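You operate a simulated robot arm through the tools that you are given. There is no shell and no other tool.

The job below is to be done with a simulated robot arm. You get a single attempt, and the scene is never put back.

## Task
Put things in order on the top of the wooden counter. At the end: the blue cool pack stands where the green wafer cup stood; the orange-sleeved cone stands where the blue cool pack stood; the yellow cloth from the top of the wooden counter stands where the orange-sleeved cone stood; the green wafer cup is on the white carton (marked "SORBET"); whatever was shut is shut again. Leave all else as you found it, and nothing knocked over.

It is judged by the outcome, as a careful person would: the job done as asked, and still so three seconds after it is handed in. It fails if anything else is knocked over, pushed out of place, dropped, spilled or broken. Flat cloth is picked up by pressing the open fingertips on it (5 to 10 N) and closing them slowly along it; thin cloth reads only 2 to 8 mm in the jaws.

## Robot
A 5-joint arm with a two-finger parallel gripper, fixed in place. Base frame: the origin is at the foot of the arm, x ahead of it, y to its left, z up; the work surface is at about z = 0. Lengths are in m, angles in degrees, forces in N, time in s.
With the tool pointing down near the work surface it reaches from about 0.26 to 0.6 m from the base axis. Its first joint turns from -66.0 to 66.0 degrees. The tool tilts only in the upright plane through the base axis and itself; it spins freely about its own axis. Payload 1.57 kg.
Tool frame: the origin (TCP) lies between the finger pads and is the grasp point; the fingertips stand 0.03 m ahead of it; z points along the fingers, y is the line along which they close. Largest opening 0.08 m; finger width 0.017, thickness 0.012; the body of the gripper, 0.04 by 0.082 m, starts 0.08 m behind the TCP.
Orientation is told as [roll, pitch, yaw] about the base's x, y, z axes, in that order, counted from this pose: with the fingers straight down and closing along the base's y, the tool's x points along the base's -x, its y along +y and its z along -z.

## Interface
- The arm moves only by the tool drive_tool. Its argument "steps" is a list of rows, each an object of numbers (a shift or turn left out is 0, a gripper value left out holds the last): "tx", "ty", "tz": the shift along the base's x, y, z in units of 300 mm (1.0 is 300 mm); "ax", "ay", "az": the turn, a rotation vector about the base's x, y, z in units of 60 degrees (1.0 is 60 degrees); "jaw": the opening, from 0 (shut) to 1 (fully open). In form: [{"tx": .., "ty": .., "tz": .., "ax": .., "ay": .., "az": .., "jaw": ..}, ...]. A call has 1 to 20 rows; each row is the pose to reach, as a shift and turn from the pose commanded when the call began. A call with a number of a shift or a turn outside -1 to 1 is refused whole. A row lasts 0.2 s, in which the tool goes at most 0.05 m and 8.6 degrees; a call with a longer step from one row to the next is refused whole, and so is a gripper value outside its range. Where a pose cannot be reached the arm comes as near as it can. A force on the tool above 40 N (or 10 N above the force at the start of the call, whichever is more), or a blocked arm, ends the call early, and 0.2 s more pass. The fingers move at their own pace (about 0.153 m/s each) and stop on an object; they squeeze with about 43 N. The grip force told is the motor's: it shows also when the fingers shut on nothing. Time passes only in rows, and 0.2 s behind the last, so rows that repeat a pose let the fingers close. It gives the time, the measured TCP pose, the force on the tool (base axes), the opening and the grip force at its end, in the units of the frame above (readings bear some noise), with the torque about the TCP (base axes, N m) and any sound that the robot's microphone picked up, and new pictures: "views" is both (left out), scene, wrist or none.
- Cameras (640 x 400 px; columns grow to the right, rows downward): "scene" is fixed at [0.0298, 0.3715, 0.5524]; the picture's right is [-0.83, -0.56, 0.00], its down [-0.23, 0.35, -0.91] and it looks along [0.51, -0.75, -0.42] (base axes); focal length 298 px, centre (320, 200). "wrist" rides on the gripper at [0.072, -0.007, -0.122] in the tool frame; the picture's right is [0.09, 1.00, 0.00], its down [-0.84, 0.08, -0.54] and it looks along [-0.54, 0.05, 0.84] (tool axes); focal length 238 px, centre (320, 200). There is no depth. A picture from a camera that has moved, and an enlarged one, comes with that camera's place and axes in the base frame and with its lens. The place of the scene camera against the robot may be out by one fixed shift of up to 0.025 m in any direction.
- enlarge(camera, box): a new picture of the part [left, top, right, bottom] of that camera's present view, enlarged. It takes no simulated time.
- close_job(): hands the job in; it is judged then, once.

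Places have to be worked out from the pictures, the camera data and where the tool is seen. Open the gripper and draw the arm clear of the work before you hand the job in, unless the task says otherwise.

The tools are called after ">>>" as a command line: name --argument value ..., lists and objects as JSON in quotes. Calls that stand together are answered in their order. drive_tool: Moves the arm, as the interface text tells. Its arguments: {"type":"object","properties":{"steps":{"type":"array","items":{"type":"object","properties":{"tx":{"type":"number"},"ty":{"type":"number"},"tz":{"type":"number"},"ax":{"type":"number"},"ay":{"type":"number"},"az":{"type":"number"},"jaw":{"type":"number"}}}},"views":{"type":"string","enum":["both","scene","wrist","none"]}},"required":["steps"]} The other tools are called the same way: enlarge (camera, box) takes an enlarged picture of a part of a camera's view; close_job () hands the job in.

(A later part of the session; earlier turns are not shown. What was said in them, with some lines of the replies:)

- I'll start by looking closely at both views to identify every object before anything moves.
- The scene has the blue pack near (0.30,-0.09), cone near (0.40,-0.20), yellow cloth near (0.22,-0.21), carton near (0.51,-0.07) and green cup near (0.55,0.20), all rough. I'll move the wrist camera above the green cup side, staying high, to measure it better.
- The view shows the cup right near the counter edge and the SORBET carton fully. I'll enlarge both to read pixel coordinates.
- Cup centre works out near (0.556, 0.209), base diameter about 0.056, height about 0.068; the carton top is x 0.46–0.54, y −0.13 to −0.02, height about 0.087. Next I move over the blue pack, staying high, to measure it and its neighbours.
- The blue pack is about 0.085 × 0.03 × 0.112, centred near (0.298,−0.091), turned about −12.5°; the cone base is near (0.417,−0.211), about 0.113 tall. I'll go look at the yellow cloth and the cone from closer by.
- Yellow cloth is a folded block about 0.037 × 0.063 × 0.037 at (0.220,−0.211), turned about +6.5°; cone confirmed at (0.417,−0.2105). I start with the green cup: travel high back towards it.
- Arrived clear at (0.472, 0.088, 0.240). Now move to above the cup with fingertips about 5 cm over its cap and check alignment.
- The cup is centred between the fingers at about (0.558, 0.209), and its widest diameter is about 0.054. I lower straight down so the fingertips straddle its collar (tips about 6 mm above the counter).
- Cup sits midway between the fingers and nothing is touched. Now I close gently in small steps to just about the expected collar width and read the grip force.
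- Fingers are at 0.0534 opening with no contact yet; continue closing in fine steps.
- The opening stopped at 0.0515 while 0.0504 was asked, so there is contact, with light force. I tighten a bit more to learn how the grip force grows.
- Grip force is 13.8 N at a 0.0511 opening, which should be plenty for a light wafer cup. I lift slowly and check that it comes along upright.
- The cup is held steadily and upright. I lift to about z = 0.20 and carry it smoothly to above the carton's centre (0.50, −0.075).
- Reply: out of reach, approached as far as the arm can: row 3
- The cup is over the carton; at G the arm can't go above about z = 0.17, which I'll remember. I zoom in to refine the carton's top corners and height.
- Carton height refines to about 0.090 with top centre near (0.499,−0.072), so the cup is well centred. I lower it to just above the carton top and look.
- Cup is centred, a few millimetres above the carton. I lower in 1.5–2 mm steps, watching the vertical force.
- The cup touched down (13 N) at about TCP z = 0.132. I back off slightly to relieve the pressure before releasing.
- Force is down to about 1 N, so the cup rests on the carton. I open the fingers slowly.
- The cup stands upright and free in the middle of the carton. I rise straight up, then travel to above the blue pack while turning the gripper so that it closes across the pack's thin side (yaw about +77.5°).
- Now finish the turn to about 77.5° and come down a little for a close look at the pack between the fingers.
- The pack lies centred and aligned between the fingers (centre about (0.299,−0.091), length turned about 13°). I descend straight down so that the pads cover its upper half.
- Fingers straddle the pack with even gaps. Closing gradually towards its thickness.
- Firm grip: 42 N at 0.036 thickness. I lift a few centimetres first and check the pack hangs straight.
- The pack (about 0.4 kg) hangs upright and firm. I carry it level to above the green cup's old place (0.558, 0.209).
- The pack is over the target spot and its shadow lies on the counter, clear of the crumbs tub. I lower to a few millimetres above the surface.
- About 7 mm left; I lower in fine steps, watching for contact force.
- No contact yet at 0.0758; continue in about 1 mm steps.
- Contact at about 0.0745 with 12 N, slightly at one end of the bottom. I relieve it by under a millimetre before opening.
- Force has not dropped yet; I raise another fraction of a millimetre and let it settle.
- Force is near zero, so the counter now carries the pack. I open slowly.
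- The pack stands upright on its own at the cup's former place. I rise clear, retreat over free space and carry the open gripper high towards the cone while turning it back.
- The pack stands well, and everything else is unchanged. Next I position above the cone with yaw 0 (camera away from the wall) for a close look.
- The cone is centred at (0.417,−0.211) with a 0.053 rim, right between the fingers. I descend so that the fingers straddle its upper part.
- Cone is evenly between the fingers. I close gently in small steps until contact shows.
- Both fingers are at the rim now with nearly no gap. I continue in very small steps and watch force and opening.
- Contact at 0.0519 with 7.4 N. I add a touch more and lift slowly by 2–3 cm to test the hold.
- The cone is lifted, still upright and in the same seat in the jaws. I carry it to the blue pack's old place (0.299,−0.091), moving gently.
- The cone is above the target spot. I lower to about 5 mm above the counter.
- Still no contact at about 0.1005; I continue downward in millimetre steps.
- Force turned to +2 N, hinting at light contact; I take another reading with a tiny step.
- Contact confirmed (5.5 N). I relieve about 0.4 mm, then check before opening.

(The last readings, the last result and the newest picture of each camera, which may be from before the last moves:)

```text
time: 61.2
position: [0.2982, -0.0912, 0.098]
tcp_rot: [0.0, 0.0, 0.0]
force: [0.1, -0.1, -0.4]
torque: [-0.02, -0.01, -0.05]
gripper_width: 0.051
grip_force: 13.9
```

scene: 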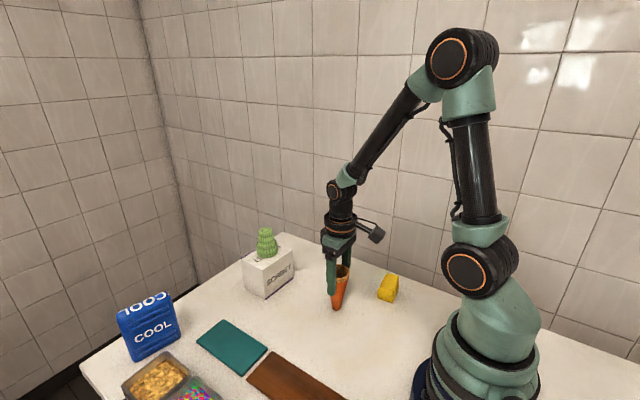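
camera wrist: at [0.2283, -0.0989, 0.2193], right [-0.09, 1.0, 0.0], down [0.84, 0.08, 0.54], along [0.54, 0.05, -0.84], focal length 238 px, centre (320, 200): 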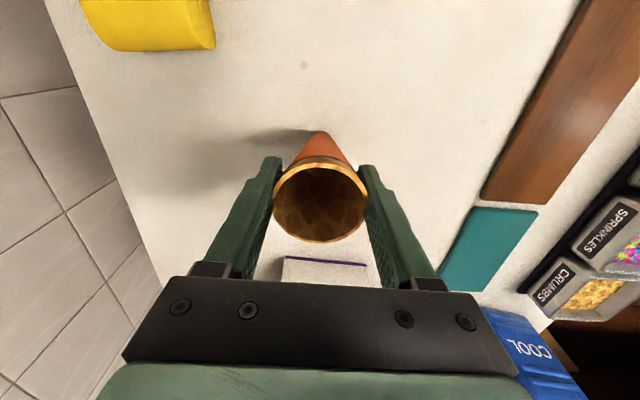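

Force is around zero: the cone is just resting. I open very slowly and evenly.

>>> drive_tool --steps '[{"jaw": 0.63}, {"jaw": 0.635}, {"jaw": 0.64}, {"jaw": 0.645}, {"jaw": 0.65}, {"jaw": 0.655}, {"jaw": 0.66}, {"jaw": 0.67}, {"jaw": 0.68}, {"jaw": 0.69}, {"jaw": 0.7}, {"jaw": 0.72}, {"jaw": 0.74}, {"jaw": 0.77}, {"jaw": 0.8}, {"jaw": 0.85}, {"jaw": 0.9}, {"jaw": 0.95}, {"jaw": 1.0}, {"jaw": 1.0}]' --views "both"

>>> enlarge --camera "scene" --box '[300, 210, 390, 320]'

>>> enlarge --camera "wrist" --box '[230, 115, 410, 255]'

```text
time: 65.4
position: [0.2981, -0.0908, 0.0991]
tcp_rot: [0.0, 0.0, -0.1]
force: [0.0, 0.2, -0.2]
torque: [-0.02, 0.02, -0.03]
gripper_width: 0.0802
grip_force: 0.2
camera wrist: at [0.2276, -0.0988, 0.2196], right [-0.09, 1.0, 0.0], down [0.84, 0.08, 0.54], along [0.54, 0.05, -0.84], focal length 238 px, centre (320, 200)
```

scene: 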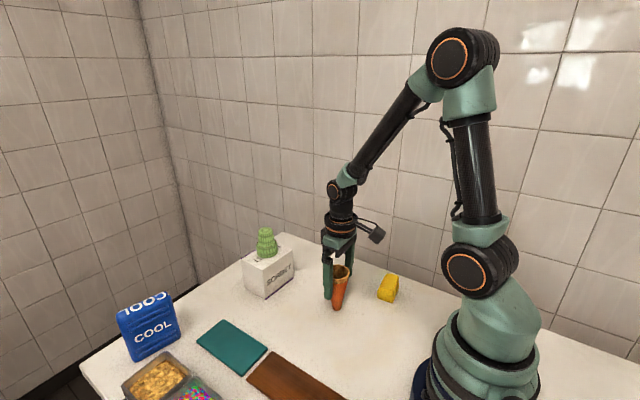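
wrist: 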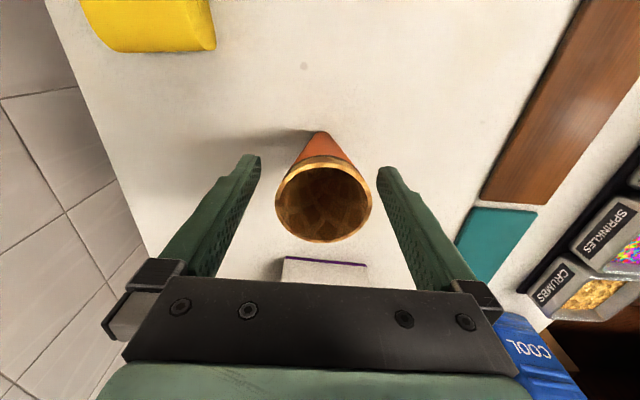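

```text
3.64 times, centred on (345, 265) of scene
camera zoom: at [0.0298, 0.3715, 0.5524], right [-0.83, -0.56, 0.0], down [-0.23, 0.35, -0.91], along [0.51, -0.75, -0.42], focal length 1084 px, centre (229, -36)
```

zoom: 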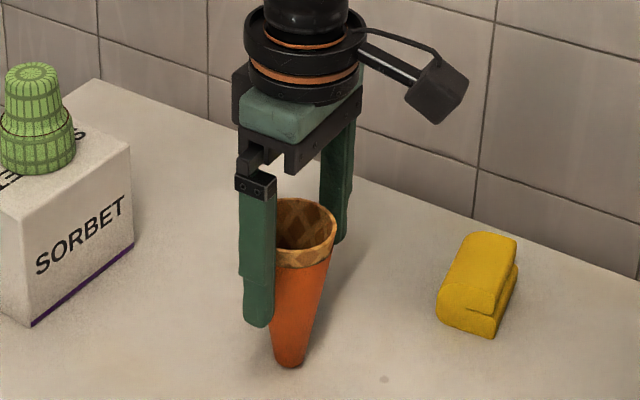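

```text
2.86 times, centred on (320, 185) of wrist
camera zoom: at [0.2276, -0.0988, 0.2196], right [-0.09, 1.0, 0.0], down [0.84, 0.08, 0.54], along [0.54, 0.05, -0.84], focal length 681 px, centre (320, 243)
```

zoom: 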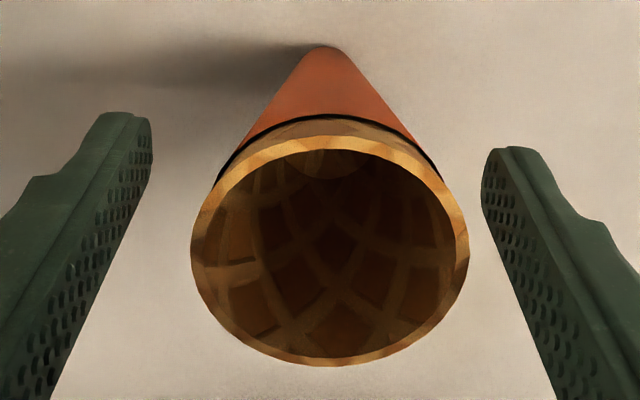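

The cone stands upright on its own. I rise straight up well clear of its rim, then move over to the yellow cloth, turning the gripper so it will close across the cloth's narrow side with the camera away from the wall.

>>> drive_tool --steps '[{"tz": 0.08}, {"tz": 0.18}, {"tz": 0.3}, {"tz": 0.42}, {"tz": 0.45, "tx": -0.03, "ty": -0.04, "az": -0.1}, {"tz": 0.45, "tx": -0.08, "ty": -0.11, "az": -0.23}, {"tz": 0.45, "tx": -0.12, "ty": -0.18, "az": -0.36}, {"tz": 0.45, "tx": -0.16, "ty": -0.25, "az": -0.49}, {"tz": 0.45, "tx": -0.2, "ty": -0.31, "az": -0.62}, {"tz": 0.45, "tx": -0.23, "ty": -0.36, "az": -0.75}, {"tz": 0.45, "tx": -0.26, "ty": -0.399, "az": -0.88}, {"tz": 0.45, "tx": -0.26, "ty": -0.399, "az": -0.95}, {"tz": 0.45, "tx": -0.26, "ty": -0.399, "az": -0.95}]' --views "none"

```text
time: 68.2
position: [0.2227, -0.2109, 0.2336]
tcp_rot: [0.0, 0.0, -57.0]
force: [0.4, -0.1, -0.8]
torque: [-0.03, -0.01, 0.02]
gripper_width: 0.08
grip_force: 0.1
```

Now I finish the turn (about −83.4°) and lower a bit for a close look at the cloth.

>>> drive_tool --steps '[{"az": -0.11}, {"az": -0.22}, {"az": -0.33}, {"az": -0.44, "tz": -0.1}, {"az": -0.44, "tz": -0.23}, {"az": -0.44, "tz": -0.3}, {"az": -0.44, "tz": -0.3}]' --views "both"

>>> enlarge --camera "wrist" --box '[220, 60, 420, 200]'

>>> enlarge --camera "scene" --box '[310, 220, 430, 320]'

```text
time: 69.8
position: [0.2219, -0.2099, 0.1442]
tcp_rot: [0.0, 0.0, -83.3]
force: [-0.6, 0.2, 0.2]
torque: [-0.02, 0.0, -0.01]
gripper_width: 0.0799
grip_force: 0.1
camera wrist: at [0.2072, -0.1407, 0.266], right [0.98, 0.21, 0.0], down [0.17, -0.82, 0.54], along [0.11, -0.53, -0.84], focal length 238 px, centre (320, 200)
```

scene: 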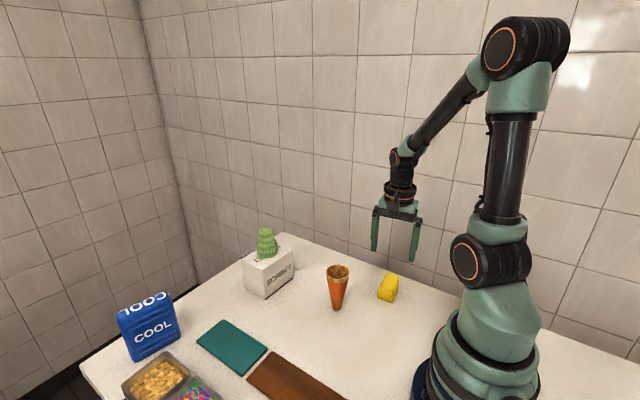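
wrist: 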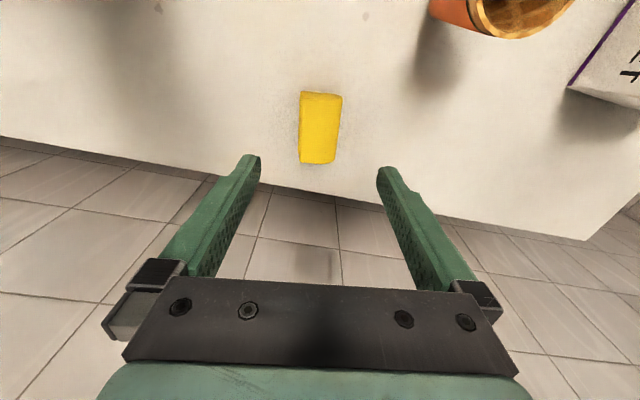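

```text
2.86 times, centred on (320, 130) of wrist
camera zoom: at [0.2072, -0.1407, 0.266], right [0.98, 0.21, 0.0], down [0.17, -0.82, 0.54], along [0.11, -0.53, -0.84], focal length 681 px, centre (320, 400)
```

zoom: 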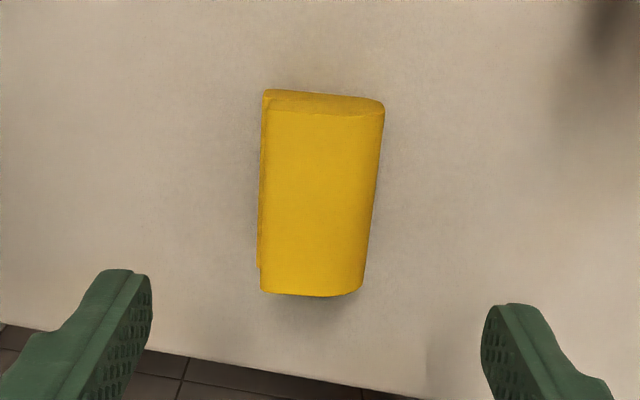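

```text
4.00 times, centred on (370, 270) of scene
camera zoom: at [0.0298, 0.3715, 0.5524], right [-0.83, -0.56, 0.0], down [-0.23, 0.35, -0.91], along [0.51, -0.75, -0.42], focal length 1193 px, centre (120, -80)
```

zoom: 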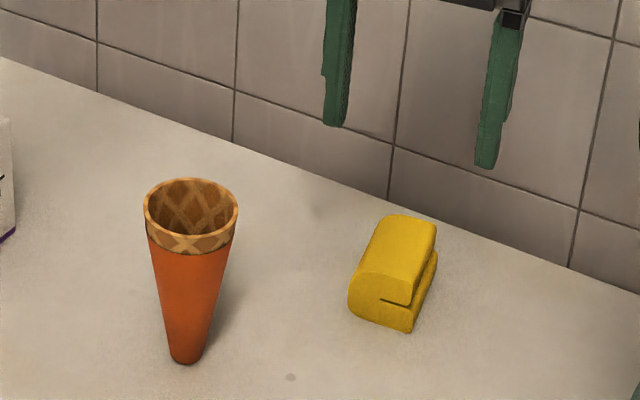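

The cloth is centred at about (0.2205,−0.210) between the fingers, and the cone stands fine. I descend so the fingertips straddle the cloth, about 6 mm above the counter.

>>> drive_tool --steps '[{"tx": -0.004, "tz": -0.1}, {"tx": -0.004, "tz": -0.2}, {"tx": -0.004, "tz": -0.28}, {"tx": -0.004, "tz": -0.335}, {"tx": -0.004, "tz": -0.36}, {"tx": -0.004, "tz": -0.36}]' --views "both"

```text
time: 71.2
position: [0.2209, -0.2107, 0.037]
tcp_rot: [0.0, 0.0, -83.5]
force: [0.3, -0.2, -0.4]
torque: [0.02, 0.0, -0.02]
gripper_width: 0.0797
grip_force: 0.1
camera wrist: at [0.2059, -0.1408, 0.1581], right [0.98, 0.21, 0.0], down [0.17, -0.82, 0.54], along [0.11, -0.53, -0.84], focal length 238 px, centre (320, 200)
```

scene: 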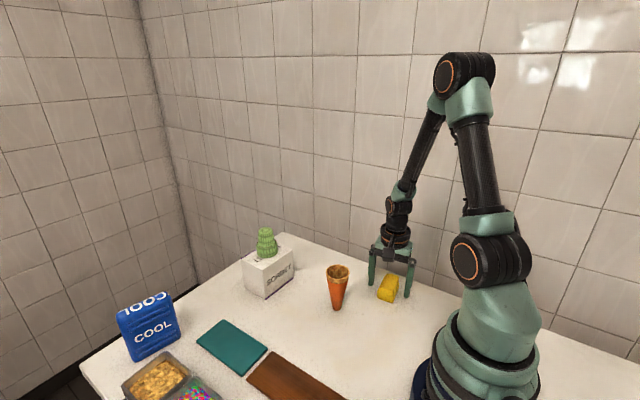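
wrist: 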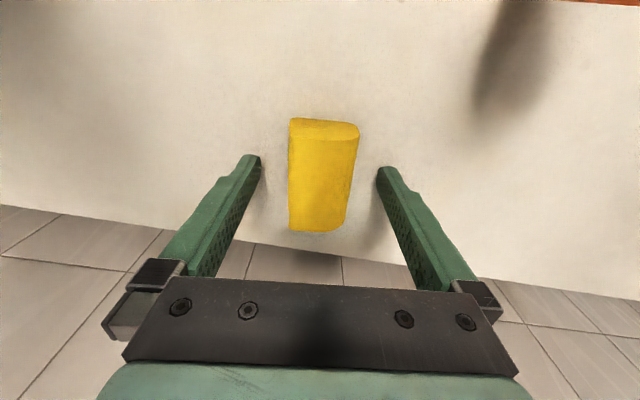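

Cloth sits between the fingers with room on both sides. I close slowly.

>>> drive_tool --steps '[{"jaw": 0.8}, {"jaw": 0.65}, {"jaw": 0.56}, {"jaw": 0.52}, {"jaw": 0.5}, {"jaw": 0.48}, {"jaw": 0.46}, {"jaw": 0.44}, {"jaw": 0.44}]' --views "wrist"

```text
time: 73.2
position: [0.2206, -0.21, 0.0387]
tcp_rot: [0.0, 0.0, -83.4]
force: [-0.5, 0.3, 0.1]
torque: [-0.01, 0.02, 0.02]
gripper_width: 0.0409
grip_force: 42.7
camera wrist: at [0.2059, -0.1408, 0.1583], right [0.98, 0.21, 0.0], down [0.17, -0.82, 0.54], along [0.11, -0.53, -0.84], focal length 238 px, centre (320, 200)
```

wrist: 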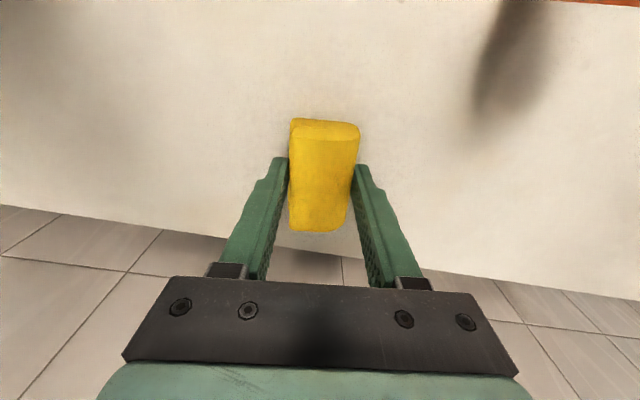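

Firmly gripped at 0.041 (43 N). I lift a few centimetres and check.

>>> drive_tool --steps '[{"tz": 0.03}, {"tz": 0.08}, {"tz": 0.16}, {"tz": 0.24}, {"tz": 0.24}]' --views "both"

>>> enlarge --camera "scene" --box '[340, 210, 440, 310]'

```text
time: 74.4
position: [0.2201, -0.2116, 0.1077]
tcp_rot: [0.0, 0.0, -83.4]
force: [0.4, 0.3, 1.1]
torque: [-0.01, -0.03, -0.02]
gripper_width: 0.041
grip_force: 42.5
camera wrist: at [0.2061, -0.1412, 0.229], right [0.98, 0.21, 0.0], down [0.17, -0.82, 0.54], along [0.11, -0.53, -0.84], focal length 238 px, centre (320, 200)
```

scene: 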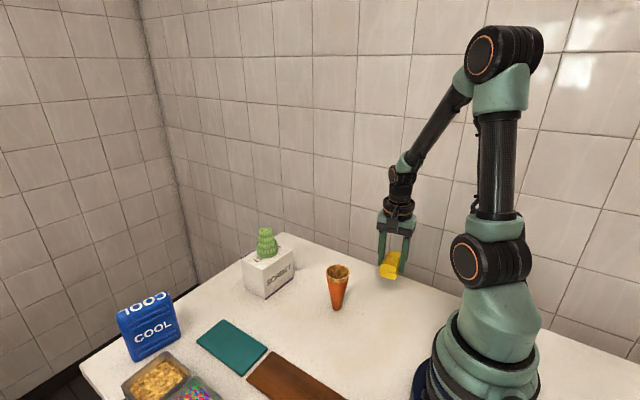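
wrist: 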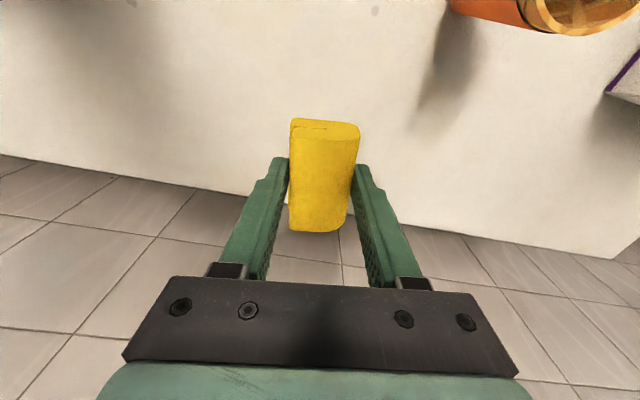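

```text
4.00 times, centred on (390, 260) of scene
camera zoom: at [0.0298, 0.3715, 0.5524], right [-0.83, -0.56, 0.0], down [-0.23, 0.35, -0.91], along [0.51, -0.75, -0.42], focal length 1193 px, centre (40, -40)
```

zoom: 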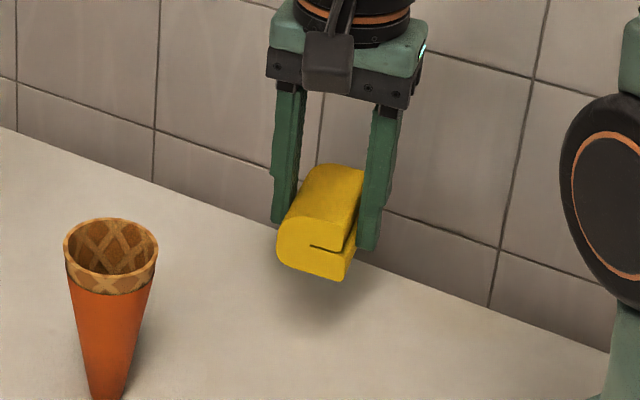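

The cloth is held level. I carry it straight along x to the cone's former place (0.417,−0.211), well clear of the cone and carton.

>>> drive_tool --steps '[{"tx": 0.05}, {"tx": 0.15}, {"tx": 0.28}, {"tx": 0.41}, {"tx": 0.53}, {"tx": 0.61}, {"tx": 0.65}, {"tx": 0.655}, {"tx": 0.655}]' --views "both"

>>> enlarge --camera "scene" --box '[270, 190, 370, 310]'

```text
time: 76.4
position: [0.4179, -0.2122, 0.107]
tcp_rot: [0.0, 0.1, -83.4]
force: [-0.8, -1.1, -0.1]
torque: [-0.03, 0.01, -0.01]
gripper_width: 0.0405
grip_force: 43.0
camera wrist: at [0.403, -0.1422, 0.2282], right [0.98, 0.21, 0.0], down [0.17, -0.82, 0.54], along [0.11, -0.53, -0.84], focal length 238 px, centre (320, 200)
```

scene: 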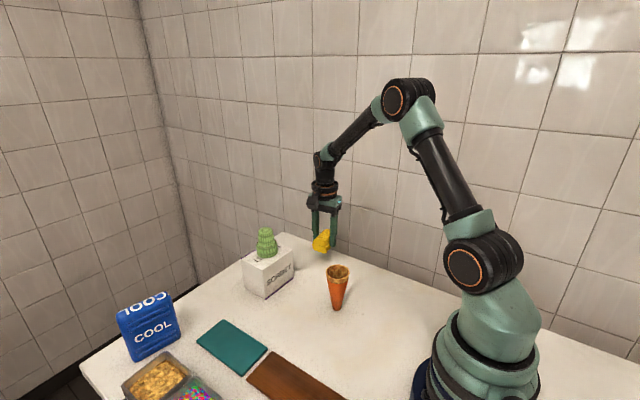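
wrist: 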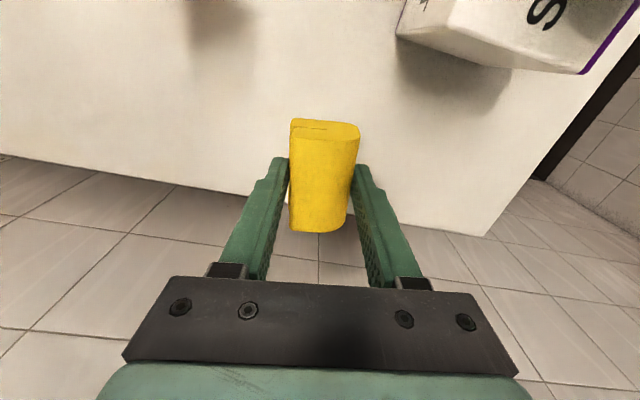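

```text
3.33 times, centred on (320, 250) of scene
camera zoom: at [0.0298, 0.3715, 0.5524], right [-0.83, -0.56, 0.0], down [-0.23, 0.35, -0.91], along [0.51, -0.75, -0.42], focal length 994 px, centre (320, 33)
```

zoom: 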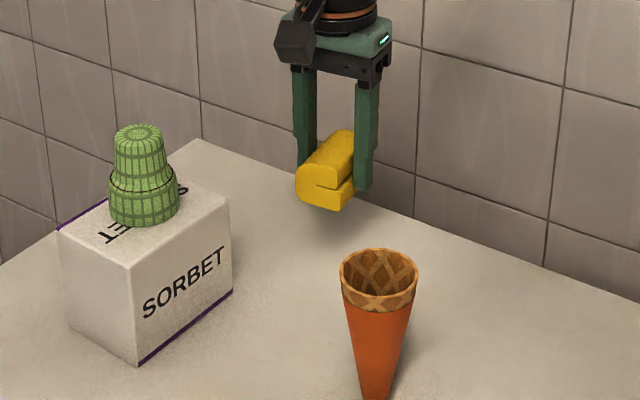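

The cloth is above the target spot and clear of everything. I lower to a few millimetres above the counter.

>>> drive_tool --steps '[{"tz": -0.06}, {"tz": -0.13}, {"tz": -0.18}, {"tz": -0.21}, {"tz": -0.22}, {"tz": -0.22}]' --views "none"

```text
time: 77.8
position: [0.4177, -0.212, 0.042]
tcp_rot: [0.0, 0.1, -83.4]
force: [-0.1, 1.2, -1.6]
torque: [0.02, 0.01, 0.03]
gripper_width: 0.0407
grip_force: 43.0
```

>>> drive_tool --steps '[{"tz": -0.005}, {"tz": -0.01}, {"tz": -0.01}]' --views "none"

```text
time: 78.6
position: [0.4171, -0.2112, 0.0389]
tcp_rot: [0.0, 0.0, -83.4]
force: [-0.2, -1.1, -0.7]
torque: [0.0, 0.0, 0.02]
gripper_width: 0.0407
grip_force: 42.9
```

No contact yet; I continue in millimetre steps.

>>> drive_tool --steps '[{"tz": -0.003}, {"tz": -0.006}, {"tz": -0.006}]' --views "none"

```text
time: 79.4
position: [0.4176, -0.2116, 0.0376]
tcp_rot: [0.0, 0.0, -83.4]
force: [-3.7, 1.8, 12.4]
torque: [0.08, 0.17, 0.0]
gripper_width: 0.0406
grip_force: 42.9
```

Contact (12 N). I relieve slightly and then open slowly.

>>> drive_tool --steps '[{"tz": 0.002}, {"tz": 0.003}, {"tz": 0.003}]' --views "none"

```text
time: 80.2
position: [0.4164, -0.2117, 0.0373]
tcp_rot: [0.0, 0.0, -83.4]
force: [-0.3, -0.8, -0.1]
torque: [-0.05, -0.01, 0.0]
gripper_width: 0.0408
grip_force: 42.7
```

Force is zero: the cloth is resting on the counter. Opening the fingers gradually.

>>> drive_tool --steps '[{"jaw": 0.47}, {"jaw": 0.49}, {"jaw": 0.51}, {"jaw": 0.53}, {"jaw": 0.56}, {"jaw": 0.6}, {"jaw": 0.66}, {"jaw": 0.74}, {"jaw": 0.82}, {"jaw": 0.9}, {"jaw": 0.9}]' --views "both"

>>> enlarge --camera "scene" --box '[270, 190, 370, 310]'

```text
time: 82.6
position: [0.4169, -0.2118, 0.0373]
tcp_rot: [0.0, 0.0, -83.3]
force: [0.3, -0.3, 0.5]
torque: [0.01, 0.0, 0.04]
gripper_width: 0.072
grip_force: 0.1
camera wrist: at [0.4023, -0.1417, 0.1587], right [0.98, 0.21, 0.0], down [0.17, -0.82, 0.54], along [0.11, -0.53, -0.84], focal length 238 px, centre (320, 200)
```

scene: 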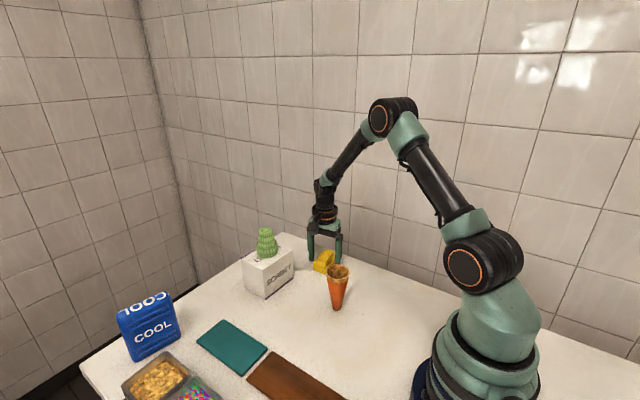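
wrist: 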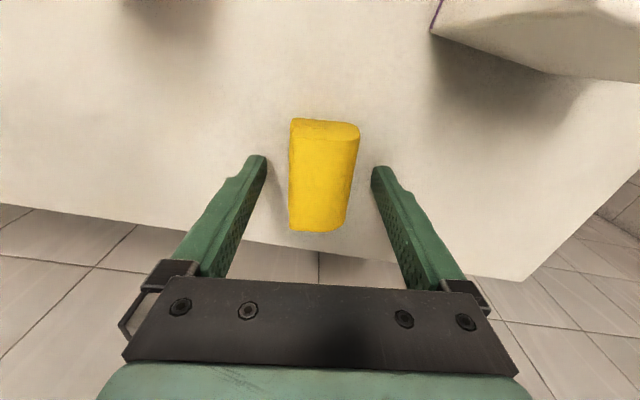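

```text
3.33 times, centred on (320, 250) of scene
camera zoom: at [0.0298, 0.3715, 0.5524], right [-0.83, -0.56, 0.0], down [-0.23, 0.35, -0.91], along [0.51, -0.75, -0.42], focal length 994 px, centre (320, 33)
```

zoom: 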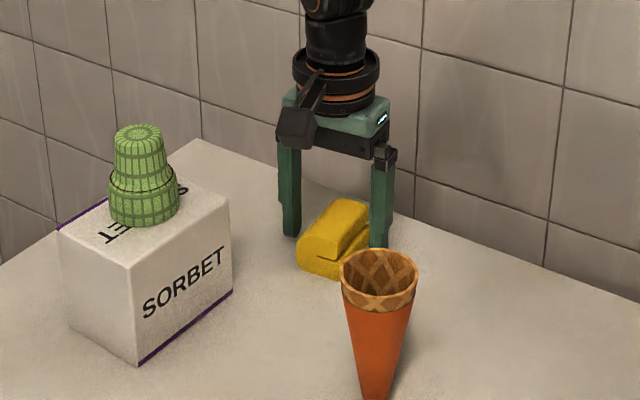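

The cloth rests flat at the cone's old place. I rise straight up and go back towards the starting pose for a full check.

>>> drive_tool --steps '[{"tz": 0.08, "jaw": 1.0}, {"tz": 0.22}, {"tz": 0.38}, {"tz": 0.54}, {"tz": 0.7}, {"tz": 0.8, "tx": -0.06, "ty": 0.02, "az": 0.1}, {"tz": 0.85, "tx": -0.13, "ty": 0.05, "az": 0.23}, {"tz": 0.9, "tx": -0.2, "ty": 0.08, "az": 0.36}, {"tz": 0.95, "tx": -0.27, "ty": 0.11, "az": 0.49}, {"tz": 1.0, "tx": -0.33, "ty": 0.14, "az": 0.62}, {"tz": 1.0, "tx": -0.386, "ty": 0.166, "az": 0.75}, {"tz": 1.0, "tx": -0.386, "ty": 0.166, "az": 0.88}, {"tz": 1.0, "tx": -0.386, "ty": 0.166, "az": 0.95}, {"tz": 1.0, "tx": -0.386, "ty": 0.166, "az": 0.95}]' --views "none"

>>> drive_tool --steps '[{"az": 0.11, "tz": 0.05}, {"az": 0.22, "tz": 0.1}, {"az": 0.33, "tz": 0.15}, {"az": 0.44, "tz": 0.177}, {"az": 0.44, "tz": 0.177}]' --views "both"

```text
time: 85.6
position: [0.3008, -0.163, 0.3373]
tcp_rot: [0.0, -0.1, -26.3]
force: [-0.2, 0.1, 0.3]
torque: [0.01, 0.06, -0.01]
gripper_width: 0.0798
grip_force: 0.1
```

```text
time: 86.8
position: [0.3006, -0.1603, 0.3911]
tcp_rot: [0.0, 0.1, 0.0]
force: [0.1, 0.6, 0.5]
torque: [0.01, 0.01, 0.02]
gripper_width: 0.0798
grip_force: 0.0
camera wrist: at [0.2292, -0.169, 0.5121], right [-0.09, 1.0, 0.0], down [0.84, 0.08, 0.54], along [0.54, 0.05, -0.84], focal length 238 px, centre (320, 200)
```

scene: 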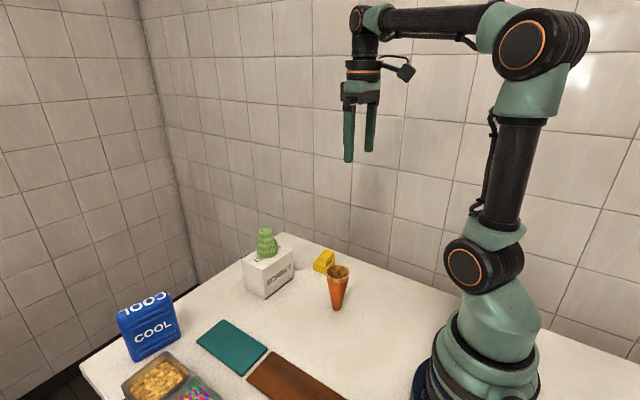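
wrist: 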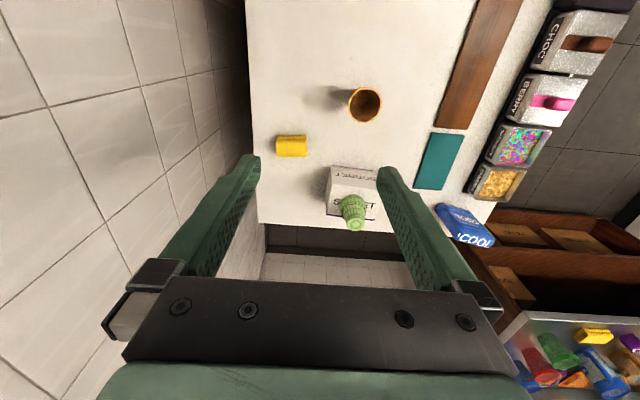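

All four objects appear in their places and the rest matches the first picture. I enlarge for a final check of uprightness and position.

>>> enlarge --camera "wrist" --box '[250, 70, 410, 240]'

>>> enlarge --camera "wrist" --box '[410, 100, 570, 260]'

>>> enlarge --camera "scene" --box '[80, 210, 380, 400]'

```text
2.35 times, centred on (330, 155) of wrist
camera zoom: at [0.2292, -0.169, 0.5121], right [-0.09, 1.0, 0.0], down [0.84, 0.08, 0.54], along [0.54, 0.05, -0.84], focal length 561 px, centre (296, 306)
```

zoom: 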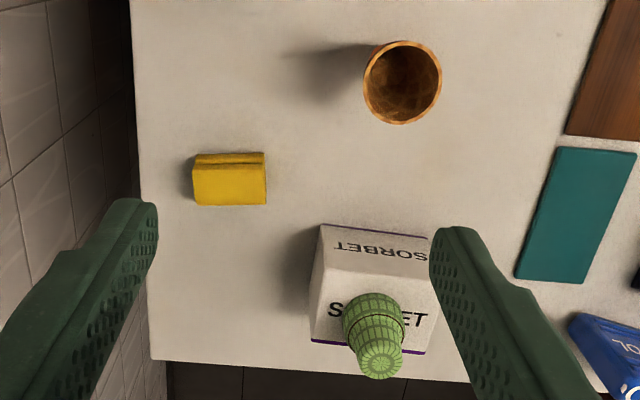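

```text
2.50 times, centred on (490, 180) of wrist
camera zoom: at [0.2292, -0.169, 0.5121], right [-0.09, 1.0, 0.0], down [0.84, 0.08, 0.54], along [0.54, 0.05, -0.84], focal length 596 px, centre (-105, 250)
```

zoom: 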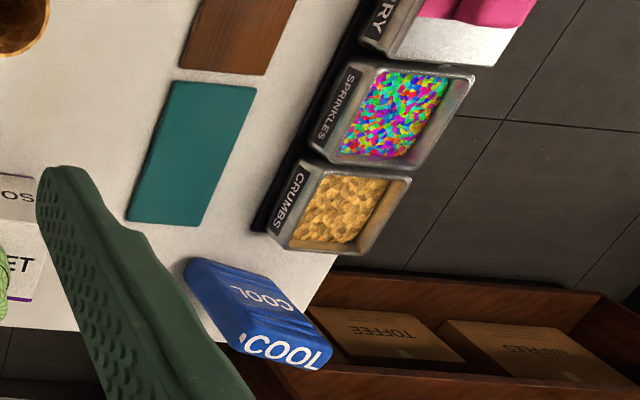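

```text
2.11 times, centred on (230, 305) of scene
camera zoom: at [0.0298, 0.3715, 0.5524], right [-0.83, -0.56, 0.0], down [-0.23, 0.35, -0.91], along [0.51, -0.75, -0.42], focal length 628 px, centre (510, -21)
```

zoom: 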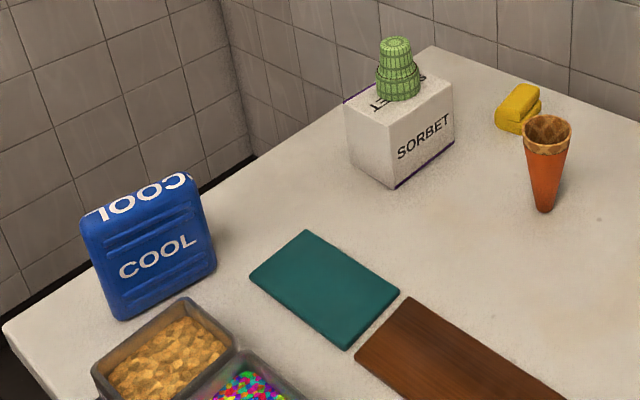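

Final check passed:
- The blue pack stands at the cup's old place.
- The cone stands at the pack's old place.
- The yellow cloth lies at the cone's old place.
- The green cup stands on the SORBET carton.

I opened nothing that was shut. The gripper is open and the arm is clear, so I hand the job in.

>>> close_job

```text
The job is handed in.
```

The job is handed in. The final pictures showed everything where you asked, though I have not seen the judge's result.

- **Blue cool pack:** it stands upright where the green wafer cup stood, clear of the crumbs tub.
- **Orange-sleeved cone:** it stands upright where the blue cool pack stood.
- **Yellow cloth:** it lies folded, as I found it, where the cone stood.
- **Green wafer cup:** it stands in the middle of the SORBET carton, the same way up as before.

I opened nothing, so the CHOC and BERRY tubs stayed shut. In the last pictures nothing was knocked over, and I could see no change in anything else. I left the gripper open and the arm clear of the work.
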